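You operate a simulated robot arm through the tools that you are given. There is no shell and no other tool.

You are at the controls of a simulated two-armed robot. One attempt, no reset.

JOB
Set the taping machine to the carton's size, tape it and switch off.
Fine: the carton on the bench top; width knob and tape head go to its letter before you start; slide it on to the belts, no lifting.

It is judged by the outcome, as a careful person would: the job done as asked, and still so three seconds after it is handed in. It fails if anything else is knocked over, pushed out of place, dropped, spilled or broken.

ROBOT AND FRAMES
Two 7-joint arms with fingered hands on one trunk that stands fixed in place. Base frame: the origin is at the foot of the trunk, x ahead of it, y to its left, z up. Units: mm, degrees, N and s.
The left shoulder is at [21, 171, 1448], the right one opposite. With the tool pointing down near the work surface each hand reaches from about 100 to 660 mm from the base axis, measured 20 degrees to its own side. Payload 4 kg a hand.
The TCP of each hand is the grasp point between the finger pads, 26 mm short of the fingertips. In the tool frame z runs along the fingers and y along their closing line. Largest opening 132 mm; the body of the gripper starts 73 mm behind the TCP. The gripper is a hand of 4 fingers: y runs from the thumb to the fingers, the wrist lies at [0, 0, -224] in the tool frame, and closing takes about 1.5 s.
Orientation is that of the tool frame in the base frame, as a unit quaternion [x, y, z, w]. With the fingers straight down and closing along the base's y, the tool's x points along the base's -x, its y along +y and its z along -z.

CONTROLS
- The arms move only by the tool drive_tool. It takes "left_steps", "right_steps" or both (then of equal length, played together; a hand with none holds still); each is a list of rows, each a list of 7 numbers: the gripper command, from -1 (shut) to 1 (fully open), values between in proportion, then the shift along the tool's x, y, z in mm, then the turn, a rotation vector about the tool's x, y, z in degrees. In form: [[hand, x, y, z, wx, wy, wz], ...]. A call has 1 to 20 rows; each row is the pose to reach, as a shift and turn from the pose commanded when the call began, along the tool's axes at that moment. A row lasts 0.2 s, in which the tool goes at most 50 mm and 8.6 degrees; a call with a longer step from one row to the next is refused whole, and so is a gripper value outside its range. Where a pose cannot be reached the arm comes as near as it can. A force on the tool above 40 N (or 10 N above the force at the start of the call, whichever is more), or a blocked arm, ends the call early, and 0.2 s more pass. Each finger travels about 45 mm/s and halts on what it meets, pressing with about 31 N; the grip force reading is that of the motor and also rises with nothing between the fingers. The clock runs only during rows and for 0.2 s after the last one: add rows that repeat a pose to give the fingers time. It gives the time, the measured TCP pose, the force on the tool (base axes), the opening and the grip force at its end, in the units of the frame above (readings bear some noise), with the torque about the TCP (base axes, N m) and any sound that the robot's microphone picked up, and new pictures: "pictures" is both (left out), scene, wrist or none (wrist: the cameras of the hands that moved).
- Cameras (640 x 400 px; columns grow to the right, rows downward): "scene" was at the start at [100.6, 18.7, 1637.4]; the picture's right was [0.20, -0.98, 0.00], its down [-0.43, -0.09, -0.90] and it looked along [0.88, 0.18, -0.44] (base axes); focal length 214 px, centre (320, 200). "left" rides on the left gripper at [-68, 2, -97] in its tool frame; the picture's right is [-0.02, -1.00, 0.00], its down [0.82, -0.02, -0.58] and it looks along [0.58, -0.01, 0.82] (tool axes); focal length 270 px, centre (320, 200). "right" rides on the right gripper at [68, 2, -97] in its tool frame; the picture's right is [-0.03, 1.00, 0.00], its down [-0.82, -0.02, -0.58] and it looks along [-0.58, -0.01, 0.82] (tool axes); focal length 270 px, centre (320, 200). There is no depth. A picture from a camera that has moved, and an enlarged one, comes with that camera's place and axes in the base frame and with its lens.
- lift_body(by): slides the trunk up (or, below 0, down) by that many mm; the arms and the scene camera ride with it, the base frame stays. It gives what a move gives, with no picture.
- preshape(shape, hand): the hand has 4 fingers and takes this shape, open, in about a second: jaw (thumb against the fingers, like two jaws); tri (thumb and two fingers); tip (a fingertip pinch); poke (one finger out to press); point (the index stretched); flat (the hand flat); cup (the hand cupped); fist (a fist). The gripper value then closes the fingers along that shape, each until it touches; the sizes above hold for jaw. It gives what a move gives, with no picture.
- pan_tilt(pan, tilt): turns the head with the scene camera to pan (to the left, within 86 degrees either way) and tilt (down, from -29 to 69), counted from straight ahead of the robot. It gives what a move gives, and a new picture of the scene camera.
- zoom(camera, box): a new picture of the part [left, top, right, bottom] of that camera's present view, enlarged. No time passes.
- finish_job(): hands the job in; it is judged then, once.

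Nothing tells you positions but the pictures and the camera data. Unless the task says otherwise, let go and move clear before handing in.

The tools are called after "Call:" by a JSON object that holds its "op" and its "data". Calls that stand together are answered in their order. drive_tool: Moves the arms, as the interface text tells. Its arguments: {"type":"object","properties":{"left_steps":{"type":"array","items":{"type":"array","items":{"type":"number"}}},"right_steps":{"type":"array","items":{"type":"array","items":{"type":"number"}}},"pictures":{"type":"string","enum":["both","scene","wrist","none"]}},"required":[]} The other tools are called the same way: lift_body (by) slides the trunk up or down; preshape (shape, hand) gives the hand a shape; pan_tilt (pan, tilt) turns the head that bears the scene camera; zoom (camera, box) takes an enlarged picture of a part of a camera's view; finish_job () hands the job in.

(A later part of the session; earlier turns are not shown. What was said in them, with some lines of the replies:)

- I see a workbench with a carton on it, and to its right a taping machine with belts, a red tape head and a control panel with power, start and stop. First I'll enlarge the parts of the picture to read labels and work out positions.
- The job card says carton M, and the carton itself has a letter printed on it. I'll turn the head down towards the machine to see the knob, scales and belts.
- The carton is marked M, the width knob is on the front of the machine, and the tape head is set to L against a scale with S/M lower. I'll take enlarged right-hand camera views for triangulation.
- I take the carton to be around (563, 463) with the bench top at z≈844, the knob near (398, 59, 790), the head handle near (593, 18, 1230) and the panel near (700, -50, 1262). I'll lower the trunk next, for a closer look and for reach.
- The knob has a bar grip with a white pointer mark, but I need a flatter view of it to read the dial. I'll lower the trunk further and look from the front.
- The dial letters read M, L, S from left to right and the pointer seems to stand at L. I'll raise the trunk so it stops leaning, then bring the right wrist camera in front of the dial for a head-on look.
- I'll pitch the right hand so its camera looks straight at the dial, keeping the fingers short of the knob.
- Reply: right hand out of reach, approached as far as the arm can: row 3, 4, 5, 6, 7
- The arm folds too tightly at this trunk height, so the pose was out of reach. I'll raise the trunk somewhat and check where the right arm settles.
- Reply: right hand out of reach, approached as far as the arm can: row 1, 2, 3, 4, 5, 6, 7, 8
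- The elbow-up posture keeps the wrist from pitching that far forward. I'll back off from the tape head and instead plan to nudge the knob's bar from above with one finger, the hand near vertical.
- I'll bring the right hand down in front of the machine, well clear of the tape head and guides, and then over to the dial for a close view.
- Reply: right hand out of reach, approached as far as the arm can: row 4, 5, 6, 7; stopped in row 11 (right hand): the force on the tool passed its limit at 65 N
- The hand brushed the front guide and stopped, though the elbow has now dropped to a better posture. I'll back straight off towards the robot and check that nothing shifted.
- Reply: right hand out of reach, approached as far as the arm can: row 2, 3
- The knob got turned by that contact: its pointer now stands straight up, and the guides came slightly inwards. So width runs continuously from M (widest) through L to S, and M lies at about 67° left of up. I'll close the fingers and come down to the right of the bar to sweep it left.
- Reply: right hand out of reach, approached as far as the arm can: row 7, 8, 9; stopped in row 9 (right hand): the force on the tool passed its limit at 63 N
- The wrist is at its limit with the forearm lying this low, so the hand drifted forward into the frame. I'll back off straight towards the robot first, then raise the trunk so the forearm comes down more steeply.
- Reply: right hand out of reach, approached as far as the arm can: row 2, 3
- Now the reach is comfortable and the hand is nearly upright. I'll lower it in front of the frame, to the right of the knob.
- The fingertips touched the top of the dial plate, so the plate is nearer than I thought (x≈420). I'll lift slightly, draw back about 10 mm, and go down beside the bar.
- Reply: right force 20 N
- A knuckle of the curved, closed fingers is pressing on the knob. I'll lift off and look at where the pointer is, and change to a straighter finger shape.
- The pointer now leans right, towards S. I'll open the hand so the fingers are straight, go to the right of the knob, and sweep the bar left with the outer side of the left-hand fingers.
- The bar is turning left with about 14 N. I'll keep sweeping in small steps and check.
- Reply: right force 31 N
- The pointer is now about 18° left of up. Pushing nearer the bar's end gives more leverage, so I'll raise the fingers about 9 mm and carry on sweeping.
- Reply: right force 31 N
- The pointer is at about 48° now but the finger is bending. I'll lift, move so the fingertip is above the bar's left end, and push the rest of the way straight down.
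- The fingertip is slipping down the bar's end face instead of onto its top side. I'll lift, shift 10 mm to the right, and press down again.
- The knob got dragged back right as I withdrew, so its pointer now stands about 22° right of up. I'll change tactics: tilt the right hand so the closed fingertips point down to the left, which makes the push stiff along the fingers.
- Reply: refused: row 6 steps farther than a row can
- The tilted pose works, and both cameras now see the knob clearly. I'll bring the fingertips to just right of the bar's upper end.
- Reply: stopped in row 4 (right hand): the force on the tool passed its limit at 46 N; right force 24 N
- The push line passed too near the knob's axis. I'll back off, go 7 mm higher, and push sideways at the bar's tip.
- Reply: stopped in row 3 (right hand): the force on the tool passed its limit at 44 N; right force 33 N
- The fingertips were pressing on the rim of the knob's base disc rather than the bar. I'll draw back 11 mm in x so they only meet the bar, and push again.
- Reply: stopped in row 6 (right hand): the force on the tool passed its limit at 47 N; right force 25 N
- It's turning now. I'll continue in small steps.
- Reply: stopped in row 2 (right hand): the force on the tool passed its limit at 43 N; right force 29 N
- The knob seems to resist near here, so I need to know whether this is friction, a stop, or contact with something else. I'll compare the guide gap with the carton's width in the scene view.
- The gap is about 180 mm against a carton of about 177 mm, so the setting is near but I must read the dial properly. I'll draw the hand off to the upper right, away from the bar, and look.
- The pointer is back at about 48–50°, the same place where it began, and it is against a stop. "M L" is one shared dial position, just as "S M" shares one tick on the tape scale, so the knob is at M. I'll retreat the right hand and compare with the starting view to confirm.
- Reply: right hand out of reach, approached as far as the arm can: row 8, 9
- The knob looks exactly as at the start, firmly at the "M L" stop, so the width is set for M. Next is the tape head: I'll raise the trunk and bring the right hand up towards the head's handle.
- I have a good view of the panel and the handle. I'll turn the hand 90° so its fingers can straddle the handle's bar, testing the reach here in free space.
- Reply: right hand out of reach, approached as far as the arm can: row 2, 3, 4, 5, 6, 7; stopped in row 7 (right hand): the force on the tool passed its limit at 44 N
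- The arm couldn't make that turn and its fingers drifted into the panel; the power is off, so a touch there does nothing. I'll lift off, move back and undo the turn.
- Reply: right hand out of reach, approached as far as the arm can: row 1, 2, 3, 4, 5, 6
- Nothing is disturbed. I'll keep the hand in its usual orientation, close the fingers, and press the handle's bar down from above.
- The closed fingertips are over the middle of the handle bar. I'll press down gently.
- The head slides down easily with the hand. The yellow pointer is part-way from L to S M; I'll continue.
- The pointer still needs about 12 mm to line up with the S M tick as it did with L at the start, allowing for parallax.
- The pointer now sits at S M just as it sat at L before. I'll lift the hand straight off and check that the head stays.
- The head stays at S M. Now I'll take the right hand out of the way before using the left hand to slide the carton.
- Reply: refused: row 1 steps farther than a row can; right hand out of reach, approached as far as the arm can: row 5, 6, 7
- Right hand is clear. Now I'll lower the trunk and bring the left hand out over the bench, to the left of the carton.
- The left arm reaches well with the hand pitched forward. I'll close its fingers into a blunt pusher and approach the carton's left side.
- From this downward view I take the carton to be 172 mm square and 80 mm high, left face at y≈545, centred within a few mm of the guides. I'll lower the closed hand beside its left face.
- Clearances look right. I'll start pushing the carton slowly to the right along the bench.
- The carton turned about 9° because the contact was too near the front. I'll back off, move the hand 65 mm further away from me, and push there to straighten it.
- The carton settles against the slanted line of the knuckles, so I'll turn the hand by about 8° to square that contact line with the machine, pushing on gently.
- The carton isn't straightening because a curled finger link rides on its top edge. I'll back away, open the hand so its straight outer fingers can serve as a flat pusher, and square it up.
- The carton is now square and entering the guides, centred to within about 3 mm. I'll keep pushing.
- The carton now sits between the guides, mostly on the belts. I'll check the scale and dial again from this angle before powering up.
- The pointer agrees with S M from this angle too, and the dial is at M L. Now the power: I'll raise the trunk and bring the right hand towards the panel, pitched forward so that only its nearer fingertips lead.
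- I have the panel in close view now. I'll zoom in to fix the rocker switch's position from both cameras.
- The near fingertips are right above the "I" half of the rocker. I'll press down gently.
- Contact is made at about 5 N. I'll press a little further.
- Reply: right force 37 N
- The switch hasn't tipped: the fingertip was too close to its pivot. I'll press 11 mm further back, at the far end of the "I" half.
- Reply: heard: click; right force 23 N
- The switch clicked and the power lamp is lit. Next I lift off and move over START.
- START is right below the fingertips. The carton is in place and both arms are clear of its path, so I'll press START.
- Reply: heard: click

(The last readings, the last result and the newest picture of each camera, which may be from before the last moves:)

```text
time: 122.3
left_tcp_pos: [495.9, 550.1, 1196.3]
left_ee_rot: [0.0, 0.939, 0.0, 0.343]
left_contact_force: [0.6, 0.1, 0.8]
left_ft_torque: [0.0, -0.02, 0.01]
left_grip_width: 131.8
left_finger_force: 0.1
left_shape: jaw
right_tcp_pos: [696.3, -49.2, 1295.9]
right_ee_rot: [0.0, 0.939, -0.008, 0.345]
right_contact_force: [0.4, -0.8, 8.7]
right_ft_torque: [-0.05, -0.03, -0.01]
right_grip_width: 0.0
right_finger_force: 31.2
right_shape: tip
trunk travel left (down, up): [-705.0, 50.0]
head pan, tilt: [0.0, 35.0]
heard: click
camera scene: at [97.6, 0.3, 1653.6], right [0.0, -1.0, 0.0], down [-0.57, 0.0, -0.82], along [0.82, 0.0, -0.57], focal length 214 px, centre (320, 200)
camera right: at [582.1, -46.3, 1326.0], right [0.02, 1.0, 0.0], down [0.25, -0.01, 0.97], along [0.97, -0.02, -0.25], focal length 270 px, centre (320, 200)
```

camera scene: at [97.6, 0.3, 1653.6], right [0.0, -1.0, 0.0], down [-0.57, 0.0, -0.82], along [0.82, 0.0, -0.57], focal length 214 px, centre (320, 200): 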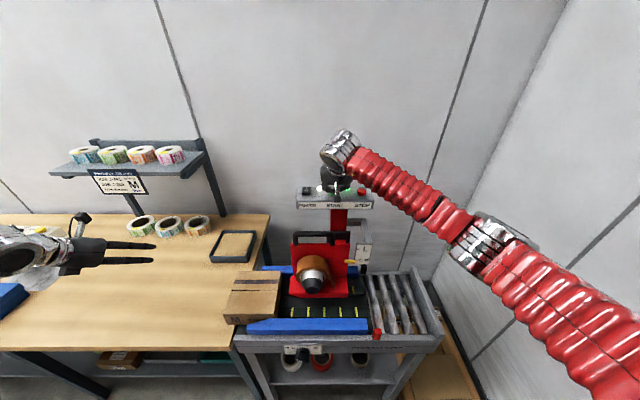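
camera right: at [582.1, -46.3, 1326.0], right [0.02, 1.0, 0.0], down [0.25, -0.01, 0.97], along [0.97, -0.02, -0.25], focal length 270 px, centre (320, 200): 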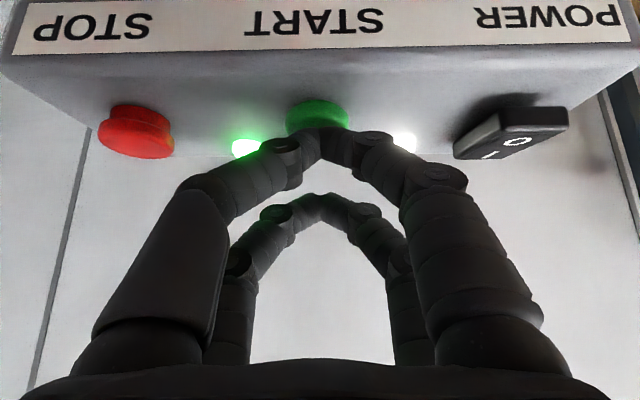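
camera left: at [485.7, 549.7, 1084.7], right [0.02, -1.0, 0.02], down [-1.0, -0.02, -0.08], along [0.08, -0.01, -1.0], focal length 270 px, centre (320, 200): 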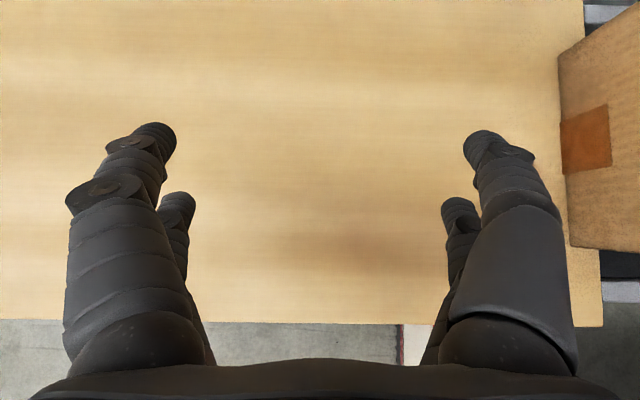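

START clicked and the green running lamp is lit. I'll lift off, hover over STOP, and watch the carton.

Call:
{"op": "drive_tool", "data": {"right_steps": [[-1, -13, 0, -15.5, 0, 0, 0], [-1, -24, 0, -29, 0, 0, 0], [-1, -24, -30, -29, 0, 0, 0], [-1, -24, -60, -29, 0, 0, 0], [-1, -24, -88, -29, 0, 0, 0]], "pictures": "both"}}

Call:
{"op": "zoom", "data": {"camera": "scene", "box": [200, 220, 460, 360]}}

```text
time: 123.5
left_tcp_pos: [495.9, 550.6, 1196.5]
left_ee_rot: [0.0, 0.94, 0.0, 0.341]
left_contact_force: [0.2, 0.7, 0.2]
left_ft_torque: [0.03, 0.01, 0.01]
left_grip_width: 132.0
left_finger_force: 0.1
left_shape: jaw
right_tcp_pos: [697.2, -136.4, 1333.2]
right_ee_rot: [0.0, 0.939, -0.007, 0.344]
right_contact_force: [-0.2, -0.3, -0.7]
right_ft_torque: [0.01, -0.04, 0.0]
right_grip_width: 0.0
right_finger_force: 30.7
right_shape: tip
trunk travel left (down, up): [-705.0, 50.0]
head pan, tilt: [0.0, 35.0]
camera scene: at [98.4, -1.0, 1653.5], right [0.0, -1.0, 0.0], down [-0.57, 0.0, -0.82], along [0.82, 0.0, -0.57], focal length 214 px, centre (320, 200)
camera right: at [581.4, -134.7, 1363.3], right [0.02, 1.0, 0.0], down [0.25, -0.01, 0.97], along [0.97, -0.02, -0.25], focal length 270 px, centre (320, 200)
```

scene: 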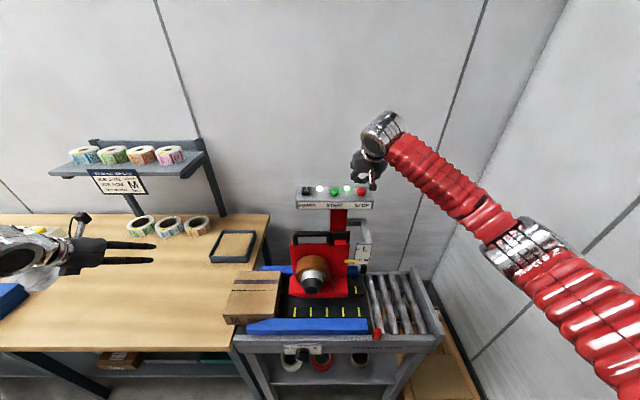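
right: 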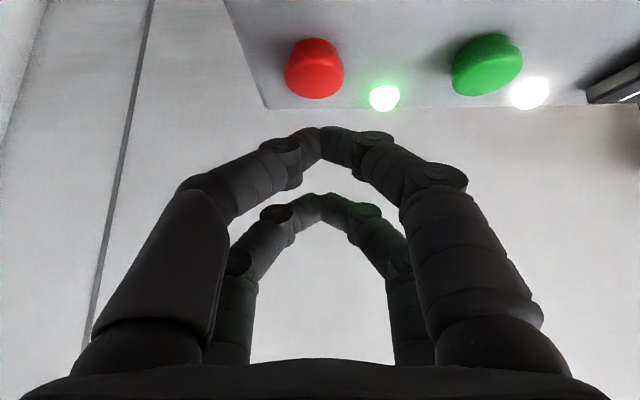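

```text
2.46 times, centred on (330, 290) of scene
camera zoom: at [98.4, -1.0, 1653.5], right [0.0, -1.0, 0.0], down [-0.57, 0.0, -0.82], along [0.82, 0.0, -0.57], focal length 528 px, centre (295, -22)
```

zoom: 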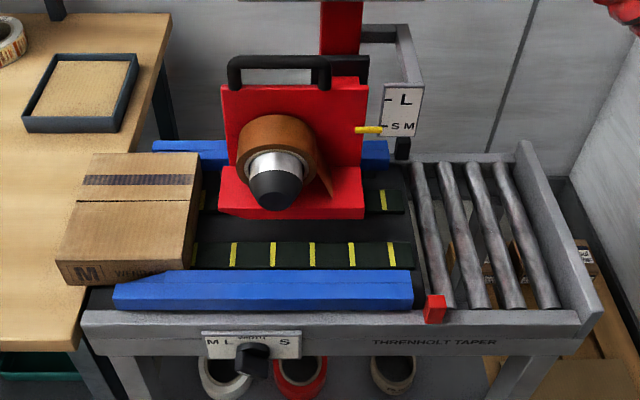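

Call:
{"op": "drive_tool", "data": {"right_steps": [[-1, 0, 0, 0, 0, 0, 0], [-1, 0, 0, 0, 0, 0, 0], [-1, 0, 0, 0, 0, 0, 0], [-1, 0, 0, 0, 0, 0, 0], [-1, 0, 0, 0, 0, 0, 0]], "pictures": "scene"}}

Call:
{"op": "zoom", "data": {"camera": "scene", "box": [200, 220, 460, 360]}}

```text
time: 124.7
left_tcp_pos: [496.9, 551.0, 1196.0]
left_ee_rot: [-0.001, 0.94, 0.0, 0.341]
left_contact_force: [0.5, 0.8, 0.6]
left_ft_torque: [-0.02, -0.03, -0.01]
left_grip_width: 132.0
left_finger_force: 0.0
left_shape: jaw
right_tcp_pos: [696.4, -134.8, 1333.2]
right_ee_rot: [0.0, 0.939, -0.007, 0.343]
right_contact_force: [-0.1, -0.1, 0.1]
right_ft_torque: [0.03, -0.01, 0.01]
right_grip_width: 0.0
right_finger_force: 31.0
right_shape: tip
trunk travel left (down, up): [-705.0, 50.0]
head pan, tilt: [0.0, 35.0]
camera scene: at [98.7, 0.6, 1653.5], right [0.0, -1.0, 0.0], down [-0.57, 0.0, -0.82], along [0.82, 0.0, -0.57], focal length 214 px, centre (320, 200)
```

scene: 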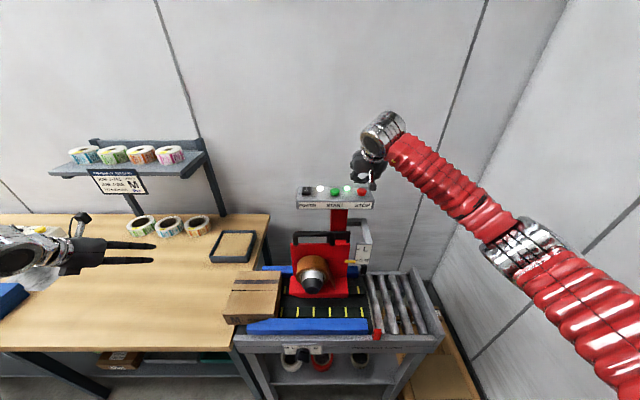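

```text
2.46 times, centred on (330, 290) of scene
camera zoom: at [98.7, 0.6, 1653.5], right [0.0, -1.0, 0.0], down [-0.57, 0.0, -0.82], along [0.82, 0.0, -0.57], focal length 528 px, centre (295, -22)
```

zoom: 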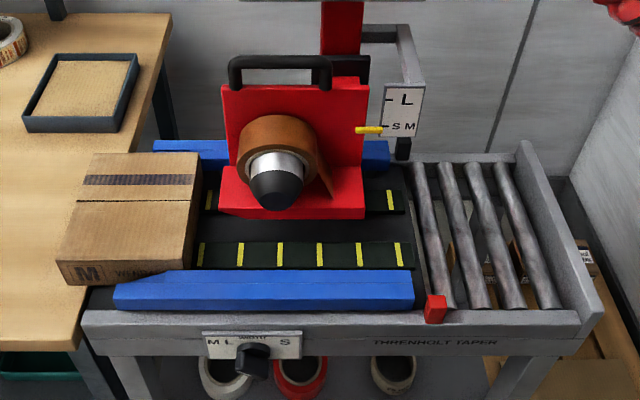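

The belts are moving but the carton isn't gripped: its trailing part still rests on the bench edge. I'll retreat the right hand and use the left to slide the carton fully onto the belts.

Call:
{"op": "drive_tool", "data": {"right_steps": [[-1, 0, 0, -40, 0, 0, 0], [-1, 10, 0, -75, 0, 0, 0], [-1, 38, 0, -105, 0, 0, 0], [-1, 70, -8, -138, 0, 6, 0], [-1, 105, -18, -168, 0, 12, 0], [-1, 140, -38, -192, 0, 18, 0], [-1, 172, -60, -212, 0, 24, 0], [-1, 200, -85, -225, 0, 30, 0]], "pictures": "none"}}

Call:
{"op": "lift_body", "data": {"by": -230}}

Call:
{"op": "pan_tilt", "data": {"pan": 15, "tilt": 40}}

```text
time: 126.5
left_tcp_pos: [494.8, 548.9, 1197.0]
left_ee_rot: [-0.001, 0.94, 0.0, 0.341]
left_contact_force: [-0.3, -0.1, 0.1]
left_ft_torque: [0.04, 0.01, 0.04]
left_grip_width: 131.8
left_finger_force: 0.0
left_shape: jaw
right_tcp_pos: [396.8, -222.1, 1375.1]
right_ee_rot: [0.001, 0.996, -0.007, 0.089]
right_contact_force: [-1.1, 0.8, -0.5]
right_ft_torque: [-0.01, 0.0, 0.02]
right_grip_width: 0.0
right_finger_force: 30.6
right_shape: tip
trunk travel left (down, up): [-705.0, 50.0]
head pan, tilt: [0.0, 35.0]
```

```text
time: 128.9
left_tcp_pos: [496.1, 551.1, 965.5]
left_ee_rot: [-0.001, 0.94, 0.0, 0.342]
left_contact_force: [0.3, 0.2, 0.0]
left_ft_torque: [-0.02, 0.01, 0.0]
left_grip_width: 131.7
left_finger_force: 0.0
left_shape: jaw
right_tcp_pos: [398.5, -219.1, 1147.4]
right_ee_rot: [0.002, 0.996, -0.007, 0.089]
right_contact_force: [0.0, -0.3, 1.0]
right_ft_torque: [0.04, -0.01, 0.0]
right_grip_width: 0.1
right_finger_force: 31.2
right_shape: tip
trunk travel left (down, up): [-475.0, 280.0]
head pan, tilt: [0.0, 35.0]
```

```text
time: 129.7
left_tcp_pos: [496.2, 551.3, 965.9]
left_ee_rot: [0.0, 0.94, 0.001, 0.342]
left_contact_force: [0.5, -0.1, -0.6]
left_ft_torque: [0.05, 0.02, 0.0]
left_grip_width: 131.8
left_finger_force: 0.0
left_shape: jaw
right_tcp_pos: [397.4, -219.5, 1147.1]
right_ee_rot: [0.002, 0.996, -0.007, 0.088]
right_contact_force: [0.5, 0.4, -0.1]
right_ft_torque: [0.03, 0.04, 0.02]
right_grip_width: 0.0
right_finger_force: 31.4
right_shape: tip
trunk travel left (down, up): [-475.0, 280.0]
head pan, tilt: [15.0, 40.0]
camera scene: at [105.5, 22.3, 1415.4], right [0.26, -0.97, 0.0], down [-0.62, -0.17, -0.77], along [0.74, 0.2, -0.64], focal length 214 px, centre (320, 200)
```

scene: 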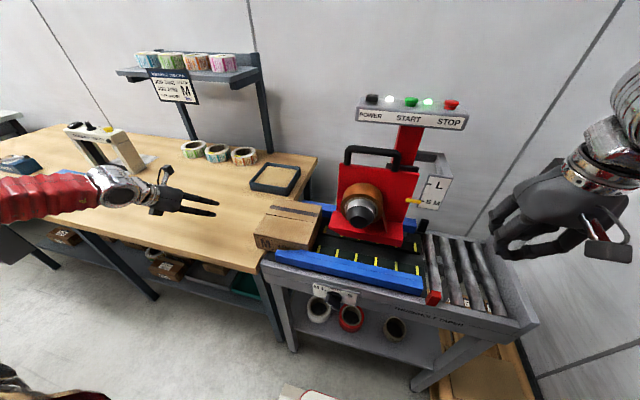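

Call:
{"op": "drive_tool", "data": {"left_steps": [[1, -3, -20, 37, 0, 0, 0], [1, -6, -40, 74, 0, 0, 0], [1, -9, -65, 110, 0, 0, 0], [1, -9, -100, 110, 0, 0, 0], [1, -9, -125, 110, 0, 0, 0], [1, -9, -133, 110, 0, 0, 0]], "pictures": "both"}}

Call:
{"op": "zoom", "data": {"camera": "scene", "box": [180, 170, 440, 310]}}

```text
time: 131.1
left_tcp_pos: [571.6, 417.3, 887.4]
left_ee_rot: [-0.001, 0.939, 0.0, 0.343]
left_contact_force: [1.0, 0.3, -0.9]
left_ft_torque: [0.03, 0.0, 0.03]
left_grip_width: 131.7
left_finger_force: 0.0
left_shape: jaw
right_tcp_pos: [398.5, -219.4, 1146.4]
right_ee_rot: [0.001, 0.996, -0.007, 0.089]
right_contact_force: [0.1, 0.4, -0.9]
right_ft_torque: [0.01, -0.02, 0.03]
right_grip_width: 0.0
right_finger_force: 30.7
right_shape: tip
trunk travel left (down, up): [-475.0, 280.0]
head pan, tilt: [15.0, 40.0]
camera scene: at [105.3, 22.2, 1415.4], right [0.26, -0.97, 0.0], down [-0.62, -0.17, -0.77], along [0.74, 0.2, -0.64], focal length 214 px, centre (320, 200)
camera left: at [562.8, 419.0, 1006.3], right [0.02, -1.0, 0.02], down [-1.0, -0.02, -0.08], along [0.08, -0.02, -1.0], focal length 270 px, centre (320, 200)
```

scene: 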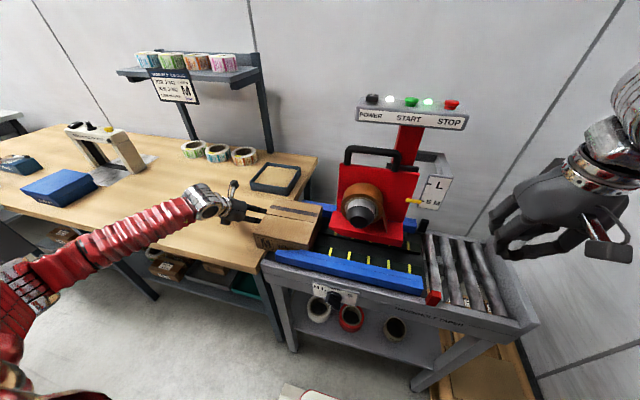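
left: 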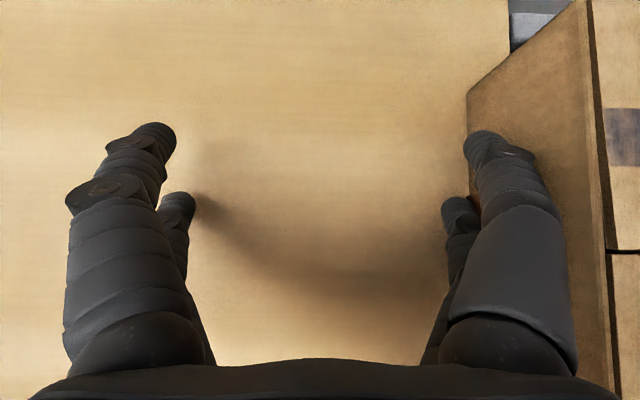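

```text
2.46 times, centred on (310, 240) of scene
camera zoom: at [105.3, 22.2, 1415.4], right [0.26, -0.97, 0.0], down [-0.62, -0.17, -0.77], along [0.74, 0.2, -0.64], focal length 528 px, centre (345, 102)
```

zoom: 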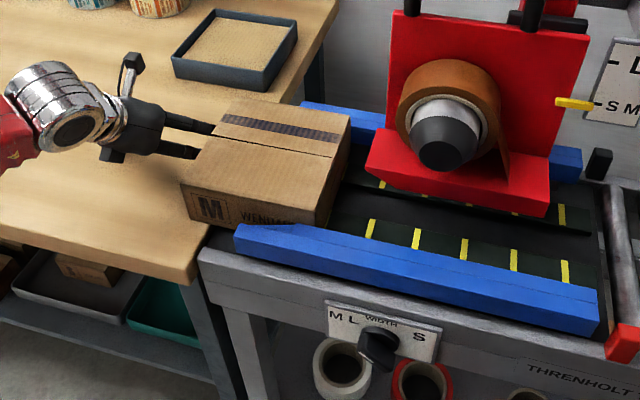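

Lined up again just behind the carton. I'll push it on steadily while the belts run.

Call:
{"op": "drive_tool", "data": {"left_steps": [[1, 0, -6, 0, 0, 0, 0], [1, 0, -14, 0, 0, 0, 0], [1, 0, -22, 0, 0, 0, 0], [1, 0, -30, 0, 0, 0, 0], [1, 0, -38, 0, 0, 0, 0]], "pictures": "both"}}

Call:
{"op": "zoom", "data": {"camera": "scene", "box": [180, 170, 440, 310]}}

```text
time: 132.3
left_tcp_pos: [574.0, 380.4, 888.3]
left_ee_rot: [0.0, 0.94, 0.0, 0.341]
left_contact_force: [0.1, -0.2, 0.9]
left_ft_torque: [0.03, -0.01, 0.02]
left_grip_width: 131.9
left_finger_force: 0.0
left_shape: jaw
right_tcp_pos: [399.5, -220.1, 1147.4]
right_ee_rot: [0.002, 0.996, -0.007, 0.089]
right_contact_force: [-0.4, -0.4, 0.3]
right_ft_torque: [0.01, -0.01, 0.02]
right_grip_width: 0.0
right_finger_force: 31.8
right_shape: tip
trunk travel left (down, up): [-475.0, 280.0]
head pan, tilt: [15.0, 40.0]
camera scene: at [105.7, 22.1, 1415.4], right [0.26, -0.97, 0.0], down [-0.62, -0.17, -0.77], along [0.74, 0.2, -0.64], focal length 214 px, centre (320, 200)
camera left: at [564.3, 381.6, 1006.5], right [0.02, -1.0, 0.02], down [-1.0, -0.02, -0.08], along [0.08, -0.01, -1.0], focal length 270 px, centre (320, 200)
```

scene: 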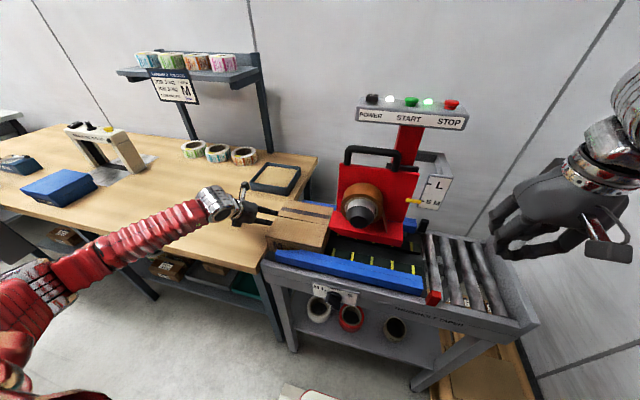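
left: 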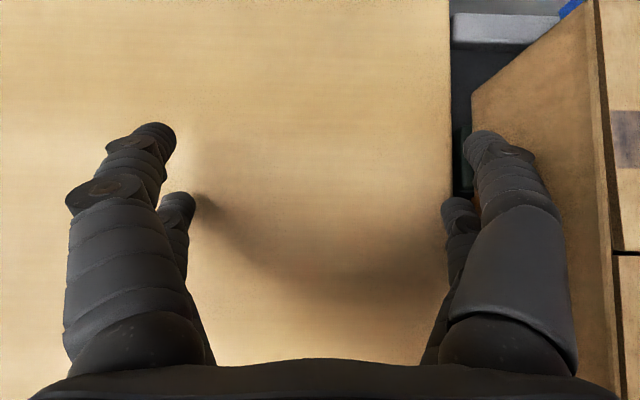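

```text
2.46 times, centred on (310, 240) of scene
camera zoom: at [105.7, 22.1, 1415.4], right [0.26, -0.97, 0.0], down [-0.62, -0.17, -0.77], along [0.74, 0.2, -0.64], focal length 528 px, centre (345, 102)
```

zoom: 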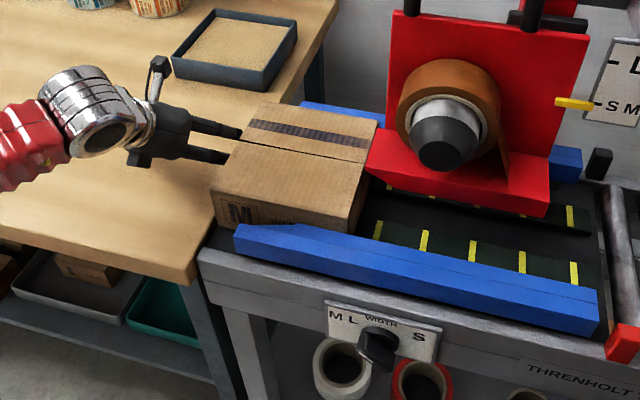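

Call:
{"op": "drive_tool", "data": {"left_steps": [[1, 0, 0, 0, 0, 0, 0], [1, 0, 0, 0, 0, 0, 0], [1, 0, 0, 0, 0, 0, 0]], "pictures": "both"}}

```text
time: 133.1
left_tcp_pos: [575.0, 380.9, 888.5]
left_ee_rot: [-0.001, 0.94, 0.001, 0.341]
left_contact_force: [-0.1, -0.2, 0.2]
left_ft_torque: [-0.01, 0.01, -0.02]
left_grip_width: 132.1
left_finger_force: 0.1
left_shape: jaw
right_tcp_pos: [398.6, -218.5, 1146.9]
right_ee_rot: [0.002, 0.996, -0.007, 0.089]
right_contact_force: [-0.4, 0.1, -0.1]
right_ft_torque: [-0.02, -0.05, -0.01]
right_grip_width: 0.0
right_finger_force: 30.9
right_shape: tip
trunk travel left (down, up): [-475.0, 280.0]
head pan, tilt: [15.0, 40.0]
camera scene: at [105.6, 22.3, 1415.4], right [0.26, -0.97, 0.0], down [-0.62, -0.17, -0.77], along [0.74, 0.2, -0.64], focal length 214 px, centre (320, 200)
camera left: at [564.4, 381.9, 1006.5], right [0.02, -1.0, 0.02], down [-1.0, -0.02, -0.08], along [0.08, -0.01, -1.0], focal length 270 px, centre (320, 200)
```

scene: 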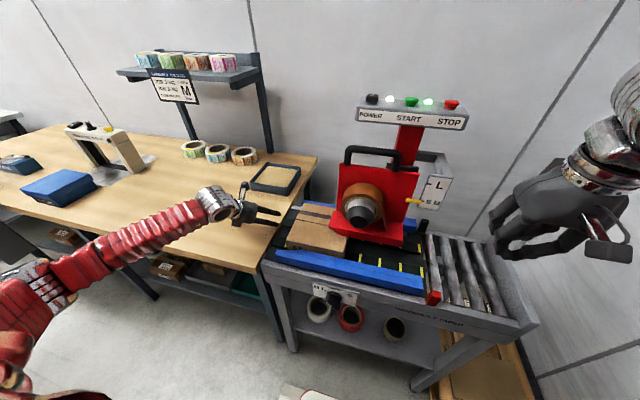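
left: 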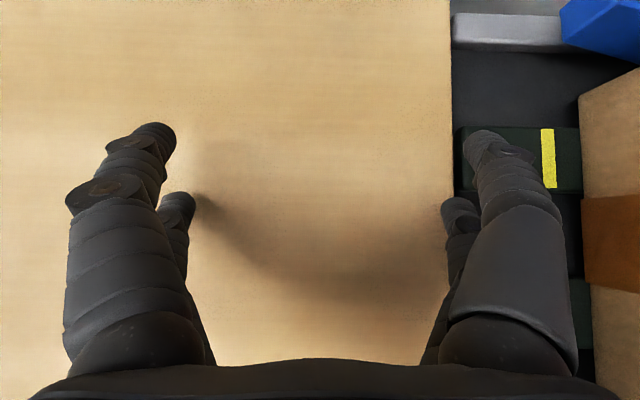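

The belts have taken the carton. I'll withdraw the left hand and watch it pass under the tape head.

Call:
{"op": "drive_tool", "data": {"left_steps": [[1, 0, 15, -10, 0, 0, 0], [1, 0, 40, -40, 0, 0, 0], [1, 0, 70, -75, 0, 0, 0], [1, 10, 100, -105, 0, 0, 0], [1, 10, 130, -110, 0, 0, 0]], "pictures": "scene"}}

Call:
{"op": "zoom", "data": {"camera": "scene", "box": [240, 150, 540, 320]}}

```text
time: 134.3
left_tcp_pos: [493.8, 510.6, 965.4]
left_ee_rot: [-0.001, 0.94, 0.0, 0.341]
left_contact_force: [-0.2, -0.1, -0.3]
left_ft_torque: [0.02, -0.01, -0.04]
left_grip_width: 132.0
left_finger_force: 0.0
left_shape: jaw
right_tcp_pos: [398.6, -218.9, 1148.0]
right_ee_rot: [0.001, 0.996, -0.007, 0.089]
right_contact_force: [0.3, -0.2, 0.2]
right_ft_torque: [0.01, -0.02, 0.0]
right_grip_width: 0.0
right_finger_force: 31.2
right_shape: tip
trunk travel left (down, up): [-475.0, 280.0]
head pan, tilt: [15.0, 40.0]
camera scene: at [106.0, 22.7, 1415.3], right [0.26, -0.97, 0.0], down [-0.62, -0.17, -0.77], along [0.74, 0.2, -0.64], focal length 214 px, centre (320, 200)
```

scene: 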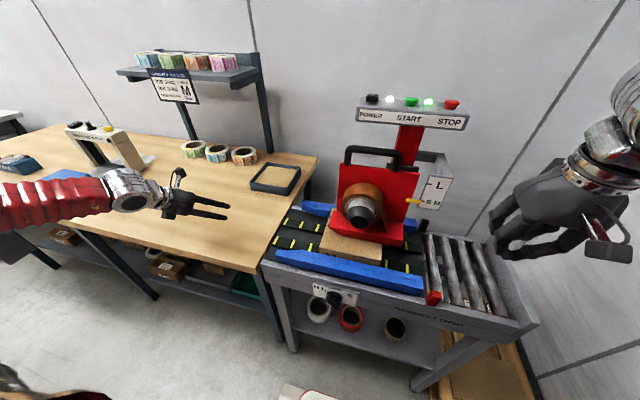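

```text
2.13 times, centred on (390, 235) of scene
camera zoom: at [106.0, 22.7, 1415.3], right [0.26, -0.97, 0.0], down [-0.62, -0.17, -0.77], along [0.74, 0.2, -0.64], focal length 458 px, centre (171, 125)
```

zoom: 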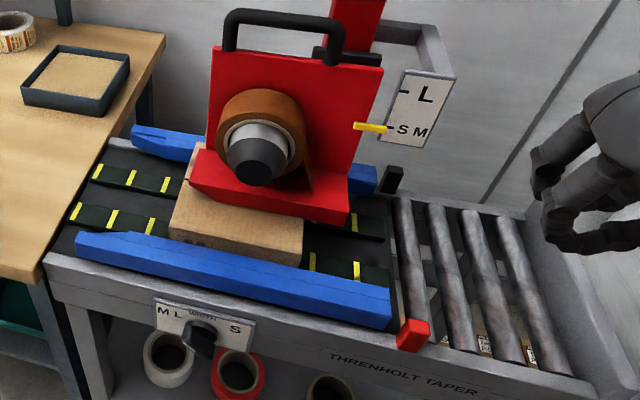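

Call:
{"op": "drive_tool", "data": {"left_steps": [[1, 0, 0, 0, 0, 0, 0], [1, 0, 0, 0, 0, 0, 0], [1, 0, 0, 0, 0, 0, 0], [1, 0, 0, 0, 0, 0, 0], [1, 0, 0, 0, 0, 0, 0]], "pictures": "scene"}}

Call:
{"op": "zoom", "data": {"camera": "scene", "box": [240, 150, 540, 320]}}

```text
time: 135.5
left_tcp_pos: [493.1, 511.0, 965.0]
left_ee_rot: [0.0, 0.94, 0.0, 0.341]
left_contact_force: [-0.6, -0.1, 0.3]
left_ft_torque: [-0.02, -0.03, 0.04]
left_grip_width: 131.9
left_finger_force: 0.0
left_shape: jaw
right_tcp_pos: [397.7, -219.7, 1147.5]
right_ee_rot: [0.001, 0.996, -0.007, 0.089]
right_contact_force: [0.2, 1.0, 0.4]
right_ft_torque: [-0.03, -0.01, 0.0]
right_grip_width: 0.0
right_finger_force: 31.6
right_shape: tip
trunk travel left (down, up): [-475.0, 280.0]
head pan, tilt: [15.0, 40.0]
camera scene: at [105.5, 22.4, 1415.4], right [0.26, -0.97, 0.0], down [-0.62, -0.17, -0.77], along [0.74, 0.2, -0.64], focal length 214 px, centre (320, 200)
```

scene: 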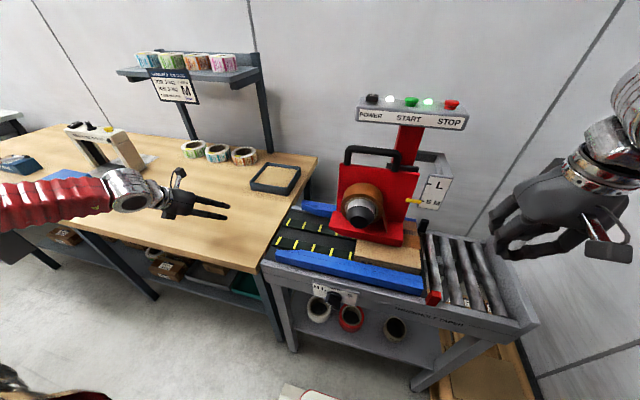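

```text
2.13 times, centred on (390, 235) of scene
camera zoom: at [105.5, 22.4, 1415.4], right [0.26, -0.97, 0.0], down [-0.62, -0.17, -0.77], along [0.74, 0.2, -0.64], focal length 458 px, centre (171, 125)
```

zoom: 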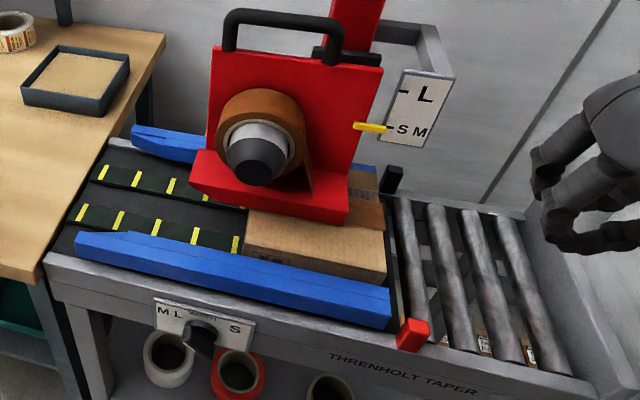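

Call:
{"op": "drive_tool", "data": {"left_steps": [[1, 0, 0, 0, 0, 0, 0], [1, 0, 0, 0, 0, 0, 0], [1, 0, 0, 0, 0, 0, 0], [1, 0, 0, 0, 0, 0, 0], [1, 0, 0, 0, 0, 0, 0], [1, 0, 0, 0, 0, 0, 0], [1, 0, 0, 0, 0, 0, 0]], "pictures": "scene"}}

Call:
{"op": "zoom", "data": {"camera": "scene", "box": [240, 150, 540, 320]}}

```text
time: 137.1
left_tcp_pos: [493.5, 510.0, 965.4]
left_ee_rot: [0.0, 0.94, 0.0, 0.341]
left_contact_force: [0.3, 0.9, 0.0]
left_ft_torque: [-0.01, 0.03, 0.01]
left_grip_width: 131.9
left_finger_force: 0.1
left_shape: jaw
right_tcp_pos: [398.8, -219.5, 1147.4]
right_ee_rot: [0.001, 0.996, -0.007, 0.088]
right_contact_force: [0.3, 0.6, -0.3]
right_ft_torque: [-0.02, -0.05, -0.02]
right_grip_width: 0.0
right_finger_force: 30.7
right_shape: tip
trunk travel left (down, up): [-475.0, 280.0]
head pan, tilt: [15.0, 40.0]
camera scene: at [105.5, 22.3, 1415.4], right [0.26, -0.97, 0.0], down [-0.62, -0.17, -0.77], along [0.74, 0.2, -0.64], focal length 214 px, centre (320, 200)
```

scene: 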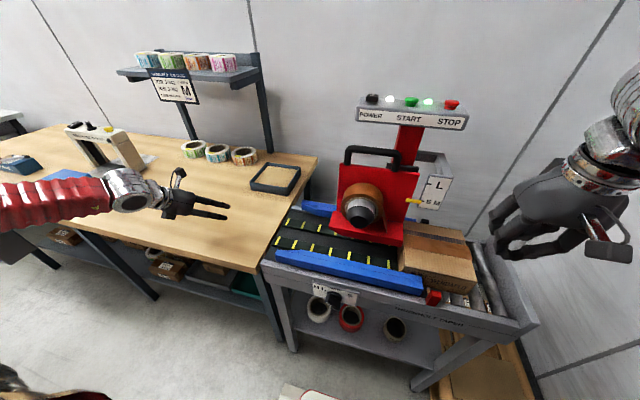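

```text
2.13 times, centred on (390, 235) of scene
camera zoom: at [105.5, 22.3, 1415.4], right [0.26, -0.97, 0.0], down [-0.62, -0.17, -0.77], along [0.74, 0.2, -0.64], focal length 458 px, centre (171, 125)
```

zoom: 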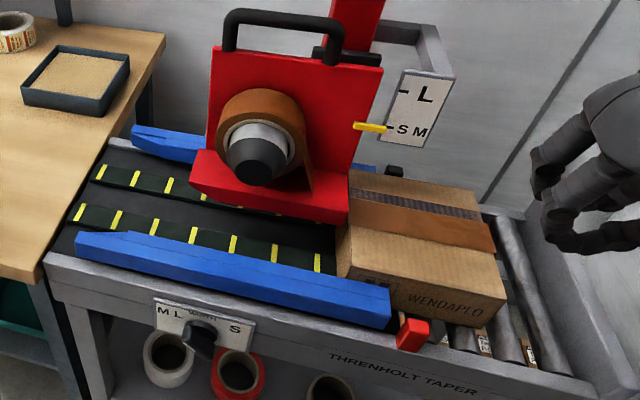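

The carton is taped along its seam and rolling out. I'll raise the trunk and go to STOP.

Call:
{"op": "lift_body", "data": {"by": 230}}

Call:
{"op": "drive_tool", "data": {"right_steps": [[-1, -40, 12, -3, 0, 0, 0], [-1, -80, 25, -6, 0, -5, 0], [-1, -120, 40, -8, 0, -10, 0], [-1, -160, 55, -8, 0, -15, 0], [-1, -195, 68, -5, 0, -20, 0], [-1, -230, 80, 0, 0, -25, 0], [-1, -262, 86, 5, 0, -30, 0]], "pictures": "both"}}

```text
time: 139.5
left_tcp_pos: [494.2, 510.8, 1196.2]
left_ee_rot: [0.0, 0.94, 0.0, 0.341]
left_contact_force: [-0.2, -0.1, 0.5]
left_ft_torque: [-0.01, 0.02, 0.03]
left_grip_width: 131.7
left_finger_force: 0.1
left_shape: jaw
right_tcp_pos: [397.7, -220.0, 1376.4]
right_ee_rot: [0.001, 0.996, -0.008, 0.088]
right_contact_force: [-0.2, 0.5, 0.6]
right_ft_torque: [0.02, 0.0, 0.0]
right_grip_width: 0.0
right_finger_force: 31.0
right_shape: tip
trunk travel left (down, up): [-705.0, 50.0]
head pan, tilt: [15.0, 40.0]
```

```text
time: 141.1
left_tcp_pos: [494.7, 509.8, 1195.0]
left_ee_rot: [-0.001, 0.94, 0.001, 0.341]
left_contact_force: [-0.5, 0.5, -0.4]
left_ft_torque: [0.0, 0.03, -0.01]
left_grip_width: 131.9
left_finger_force: 0.1
left_shape: jaw
right_tcp_pos: [658.6, -133.9, 1416.4]
right_ee_rot: [-0.001, 0.939, -0.007, 0.345]
right_contact_force: [0.8, -0.5, -0.8]
right_ft_torque: [0.02, -0.01, -0.03]
right_grip_width: 0.1
right_finger_force: 31.1
right_shape: tip
trunk travel left (down, up): [-705.0, 50.0]
head pan, tilt: [15.0, 40.0]
camera scene: at [93.6, 22.4, 1645.9], right [0.26, -0.97, 0.0], down [-0.62, -0.17, -0.77], along [0.74, 0.2, -0.64], focal length 214 px, centre (320, 200)
camera right: at [544.0, -131.1, 1446.9], right [0.02, 1.0, 0.0], down [0.25, -0.01, 0.97], along [0.97, -0.02, -0.25], focal length 270 px, centre (320, 200)
```

scene: 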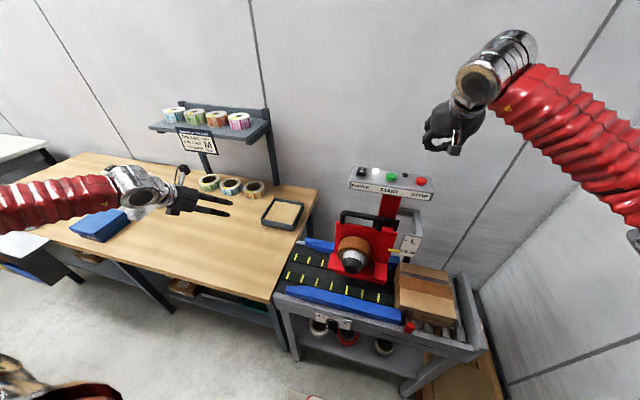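
right: 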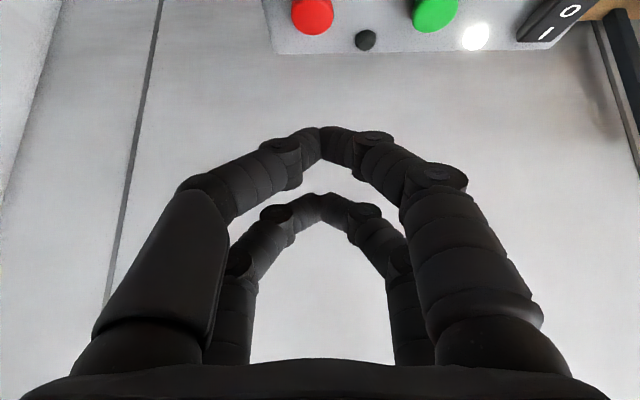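

The running lamp has gone out by itself after the carton passed, so the belts have stopped; the power lamp is still on. I'll move over the "O" half of the power switch.

Call:
{"op": "drive_tool", "data": {"right_steps": [[-1, 4, 36, 15, 0, 0, 0], [-1, 8, 72, 30, 0, 0, 0], [-1, 12, 108, 45, 0, 0, 0], [-1, 16, 144, 60, 0, 0, 0], [-1, 21, 179, 74, 0, 0, 0]], "pictures": "both"}}

Call:
{"op": "zoom", "data": {"camera": "right", "box": [140, 0, 500, 220]}}

Call:
{"op": "zoom", "data": {"camera": "scene", "box": [330, 150, 500, 350]}}

```text
time: 142.3
left_tcp_pos: [496.5, 511.3, 1195.1]
left_ee_rot: [-0.001, 0.94, 0.0, 0.341]
left_contact_force: [0.6, 0.0, -0.6]
left_ft_torque: [-0.06, -0.01, -0.01]
left_grip_width: 131.8
left_finger_force: 0.1
left_shape: jaw
right_tcp_pos: [689.9, 47.1, 1346.6]
right_ee_rot: [0.0, 0.939, -0.009, 0.344]
right_contact_force: [-0.5, -0.1, 0.5]
right_ft_torque: [0.0, -0.05, -0.02]
right_grip_width: 0.1
right_finger_force: 31.0
right_shape: tip
trunk travel left (down, up): [-705.0, 50.0]
head pan, tilt: [15.0, 40.0]
camera scene: at [92.6, 23.9, 1645.9], right [0.26, -0.97, 0.0], down [-0.62, -0.17, -0.77], along [0.74, 0.2, -0.64], focal length 214 px, centre (320, 200)
camera right: at [574.9, 50.0, 1377.3], right [0.02, 1.0, 0.0], down [0.25, -0.01, 0.97], along [0.97, -0.02, -0.25], focal length 270 px, centre (320, 200)
```

scene: 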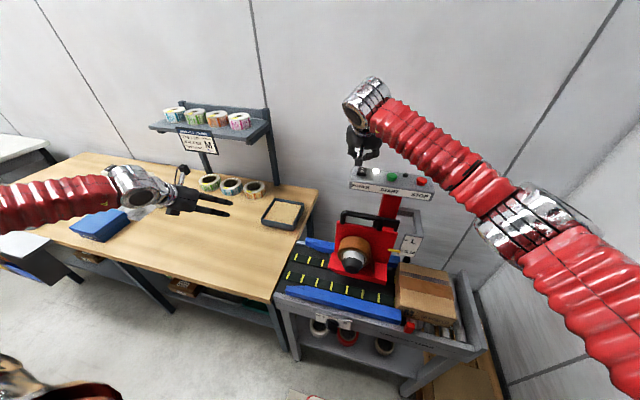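
right: 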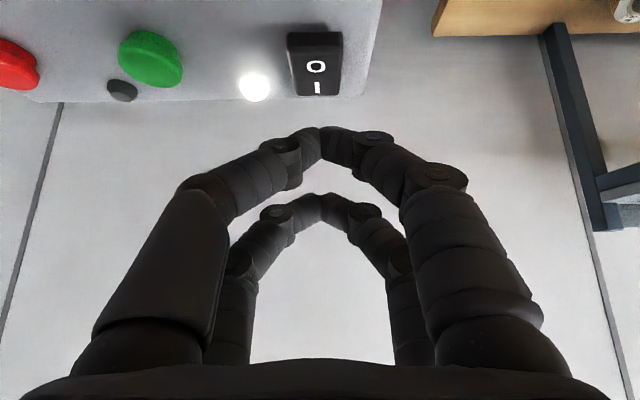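

```text
1.78 times, centred on (320, 110) of right
camera zoom: at [574.9, 50.0, 1377.3], right [0.02, 1.0, 0.0], down [0.25, -0.01, 0.97], along [0.97, -0.02, -0.25], focal length 480 px, centre (320, 360)
```

zoom: 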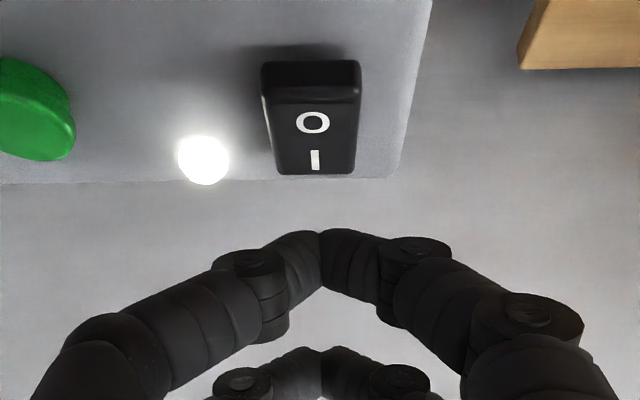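

```text
2.00 times, centred on (415, 250) of scene
camera zoom: at [92.6, 23.9, 1645.9], right [0.26, -0.97, 0.0], down [-0.62, -0.17, -0.77], along [0.74, 0.2, -0.64], focal length 429 px, centre (130, 100)
```

zoom: 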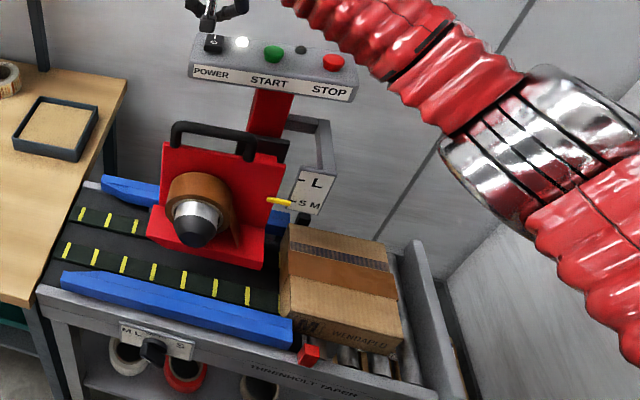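

The carton is taped and resting on the outfeed rollers. I'll press the "O" end of the switch.

Call:
{"op": "drive_tool", "data": {"right_steps": [[-1, 8, -1, 10, 0, 0, 0], [-1, 16.1, -1, 19.2, 0, 0, 0], [-1, 21.9, -1, 26, 0, 0, 0], [-1, 24.4, -1, 29.1, 0, 0, 0], [-1, 27, -1, 32.2, 0, 0, 0], [-1, 29.6, -1, 35.2, 0, 0, 0]], "pictures": "wrist"}}

```text
time: 143.7
left_tcp_pos: [494.8, 511.4, 1194.9]
left_ee_rot: [-0.001, 0.94, 0.0, 0.341]
left_contact_force: [-0.7, 0.1, -0.3]
left_ft_torque: [0.02, -0.03, 0.0]
left_grip_width: 131.8
left_finger_force: 0.1
left_shape: jaw
right_tcp_pos: [689.3, 42.6, 1299.0]
right_ee_rot: [0.0, 0.939, -0.007, 0.344]
right_contact_force: [0.2, -0.4, 1.5]
right_ft_torque: [-0.03, 0.02, 0.01]
right_grip_width: 0.1
right_finger_force: 31.3
right_shape: tip
trunk travel left (down, up): [-705.0, 50.0]
head pan, tilt: [15.0, 40.0]
heard: click
camera right: at [574.5, 44.9, 1329.4], right [0.02, 1.0, 0.0], down [0.25, -0.01, 0.97], along [0.97, -0.02, -0.25], focal length 270 px, centre (320, 200)
```

right: 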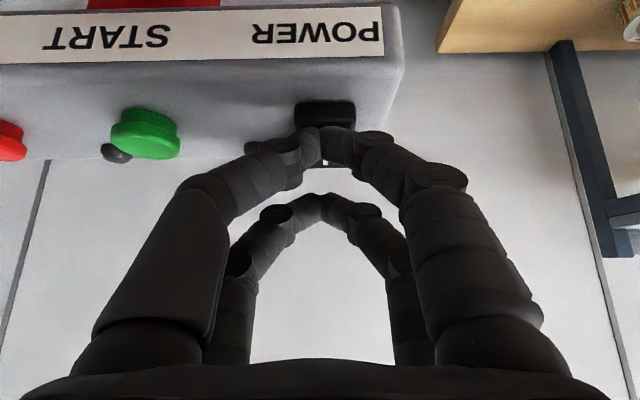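

Another click, and the power lamp looks to be out. I'll lift off and withdraw the hand, then check everything.

Call:
{"op": "drive_tool", "data": {"right_steps": [[-1, -13, 0, -15.5, 0, 0, 0], [-1, -26, 0, -31, 0, 0, 0], [-1, -20, 0, -65, 0, 0, 0], [-1, 10, -15, -100, 0, 0, 0], [-1, 45, -40, -125, 0, 6, 0], [-1, 80, -70, -145, 0, 12, 0], [-1, 115, -100, -160, 0, 18, 0], [-1, 145, -130, -170, 0, 24, 0], [-1, 165, -165, -175, 0, 30, 0], [-1, 180, -205, -178, 0, 30, 0]], "pictures": "scene"}}

Call:
{"op": "pan_tilt", "data": {"pan": 0, "tilt": 38}}

Call:
{"op": "zoom", "data": {"camera": "scene", "box": [230, 160, 460, 370]}}

Call:
{"op": "zoom", "data": {"camera": "scene", "box": [285, 155, 390, 215]}}

```text
refused: row 6 steps farther than a row can; nothing moved
```

```text
time: 144.5
left_tcp_pos: [493.4, 509.3, 1194.9]
left_ee_rot: [0.0, 0.94, 0.0, 0.341]
left_contact_force: [0.3, 0.5, -0.1]
left_ft_torque: [0.02, 0.01, 0.0]
left_grip_width: 132.2
left_finger_force: 0.1
left_shape: jaw
right_tcp_pos: [688.7, 42.6, 1298.9]
right_ee_rot: [-0.001, 0.939, -0.006, 0.343]
right_contact_force: [0.4, -0.1, 2.6]
right_ft_torque: [-0.01, -0.02, -0.01]
right_grip_width: 0.0
right_finger_force: 31.0
right_shape: tip
trunk travel left (down, up): [-705.0, 50.0]
head pan, tilt: [0.0, 38.0]
camera scene: at [96.6, 0.4, 1648.9], right [0.0, -1.0, 0.0], down [-0.62, 0.0, -0.79], along [0.79, 0.0, -0.62], focal length 214 px, centre (320, 200)
```

scene: 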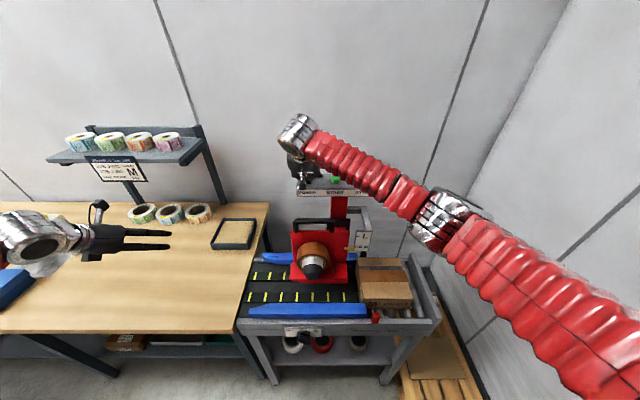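

```text
1.90 times, centred on (345, 265) of scene
camera zoom: at [96.6, 0.4, 1648.9], right [0.0, -1.0, 0.0], down [-0.62, 0.0, -0.79], along [0.79, 0.0, -0.62], focal length 408 px, centre (272, 76)
```

zoom: 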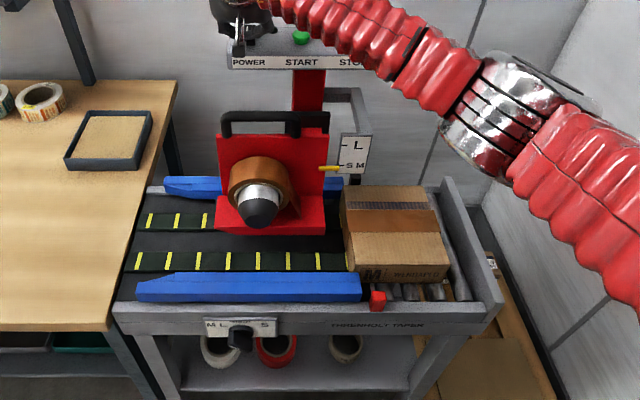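

```text
6.10 times, centred on (338, 185) of scene
camera zoom: at [96.6, 0.4, 1648.9], right [0.0, -1.0, 0.0], down [-0.62, 0.0, -0.79], along [0.79, 0.0, -0.62], focal length 1307 px, centre (213, 291)
```

zoom: 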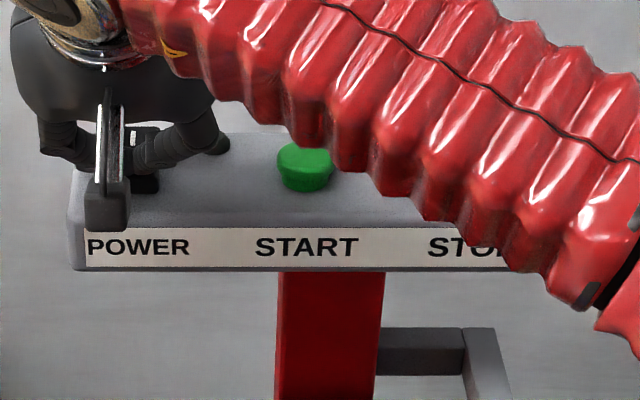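

Call:
{"op": "drive_tool", "data": {"right_steps": [[-1, -13, 0, -15.5, 0, 0, 0], [-1, -26, 0, -31, 0, 0, 0], [-1, -20, 0, -65, 0, 0, 0], [-1, 0, -5, -98, 0, 0, 0], [-1, 28, -20, -128, 0, 6, 0], [-1, 60, -40, -155, 0, 12, 0], [-1, 92, -65, -178, 0, 18, 0], [-1, 122, -92, -198, 0, 24, 0], [-1, 150, -122, -212, 0, 30, 0]], "pictures": "none"}}

Call:
{"op": "drive_tool", "data": {"right_steps": [[-1, 20, -40, 0, 0, 0, 0], [-1, 40, -80, 0, 0, 0, 0], [-1, 50, -125, 0, 0, 0, 0]], "pictures": "scene"}}

Call:
{"op": "zoom", "data": {"camera": "scene", "box": [285, 155, 390, 215]}}

Call:
{"op": "zoom", "data": {"camera": "scene", "box": [230, 210, 460, 350]}}

```text
time: 146.5
left_tcp_pos: [495.3, 508.8, 1197.1]
left_ee_rot: [-0.001, 0.94, 0.001, 0.342]
left_contact_force: [-0.6, -0.3, 0.6]
left_ft_torque: [0.02, 0.02, -0.02]
left_grip_width: 132.2
left_finger_force: 0.1
left_shape: jaw
right_tcp_pos: [436.3, -78.8, 1364.5]
right_ee_rot: [0.002, 0.996, -0.006, 0.088]
right_contact_force: [-0.8, 0.4, 0.4]
right_ft_torque: [0.04, 0.0, -0.01]
right_grip_width: 0.0
right_finger_force: 30.8
right_shape: tip
trunk travel left (down, up): [-705.0, 50.0]
head pan, tilt: [0.0, 38.0]
```

```text
time: 147.3
left_tcp_pos: [494.9, 508.3, 1196.4]
left_ee_rot: [0.0, 0.94, 0.001, 0.342]
left_contact_force: [0.1, -0.3, -0.2]
left_ft_torque: [0.0, 0.01, 0.01]
left_grip_width: 131.8
left_finger_force: 0.0
left_shape: jaw
right_tcp_pos: [386.9, -202.7, 1359.2]
right_ee_rot: [0.002, 0.996, -0.005, 0.09]
right_contact_force: [-0.3, -0.8, 0.5]
right_ft_torque: [0.01, -0.02, -0.02]
right_grip_width: 0.1
right_finger_force: 31.1
right_shape: tip
trunk travel left (down, up): [-705.0, 50.0]
head pan, tilt: [0.0, 38.0]
camera scene: at [95.8, -2.3, 1649.0], right [0.0, -1.0, 0.0], down [-0.62, 0.0, -0.79], along [0.79, 0.0, -0.62], focal length 214 px, centre (320, 200)
```

scene: 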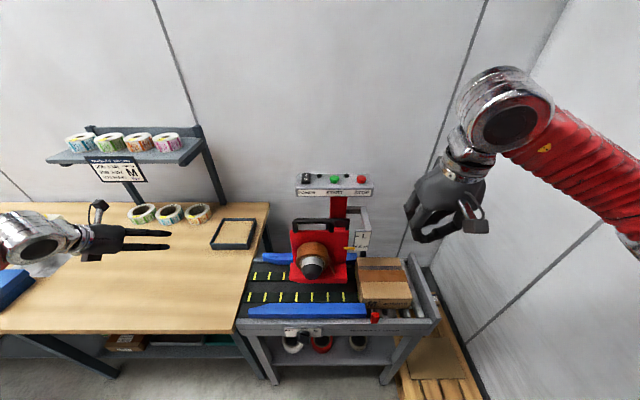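

```text
6.10 times, centred on (338, 185) of scene
camera zoom: at [95.8, -2.3, 1649.0], right [0.0, -1.0, 0.0], down [-0.62, 0.0, -0.79], along [0.79, 0.0, -0.62], focal length 1307 px, centre (213, 291)
```

zoom: 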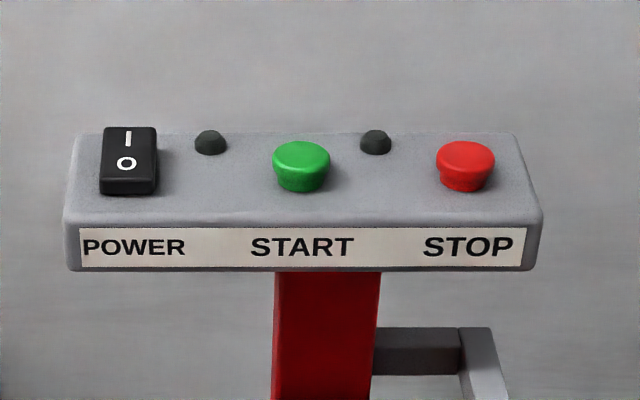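

```text
2.78 times, centred on (345, 280) of scene
camera zoom: at [95.8, -2.3, 1649.0], right [0.0, -1.0, 0.0], down [-0.62, 0.0, -0.79], along [0.79, 0.0, -0.62], focal length 597 px, centre (250, -23)
```

zoom: 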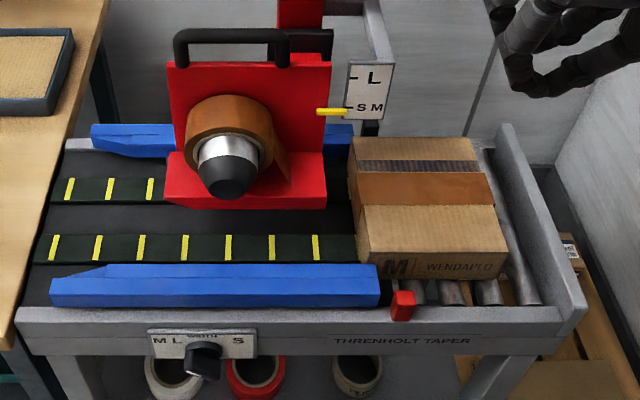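

Both lamps are out and the switch stands at O. The carton lies on the outfeed rollers with brown tape along its whole seam, the head is at S M, the knob at M L, and both hands are clear. I'm handing the job in.

Call:
{"op": "finish_job", "data": {}}

```text
The job is handed in.
```

The carton is taped along its whole seam and resting on the outfeed rollers, and the machine is switched off. I've handed the job in.

- **Setting:** The carton is marked M. I set the tape head to the S M tick. The width knob was already at its M L position when I began. My hand knocked it away from there early on, so I turned it back until it met its stop and matched the starting view.
- **Running:** I slid the carton along the bench without lifting it and started the machine. The belts ran without gripping it until I pushed it fully clear of the bench edge. They stopped by themselves once it had passed, and I then pressed the power switch to O. Both lamps are out.
- **Contacts along the way:** My right hand hit the front guide twice and the control panel once, when the arm couldn't reach a pose I had asked for. The panel touch was while the power was off. I saw nothing damaged or out of place.
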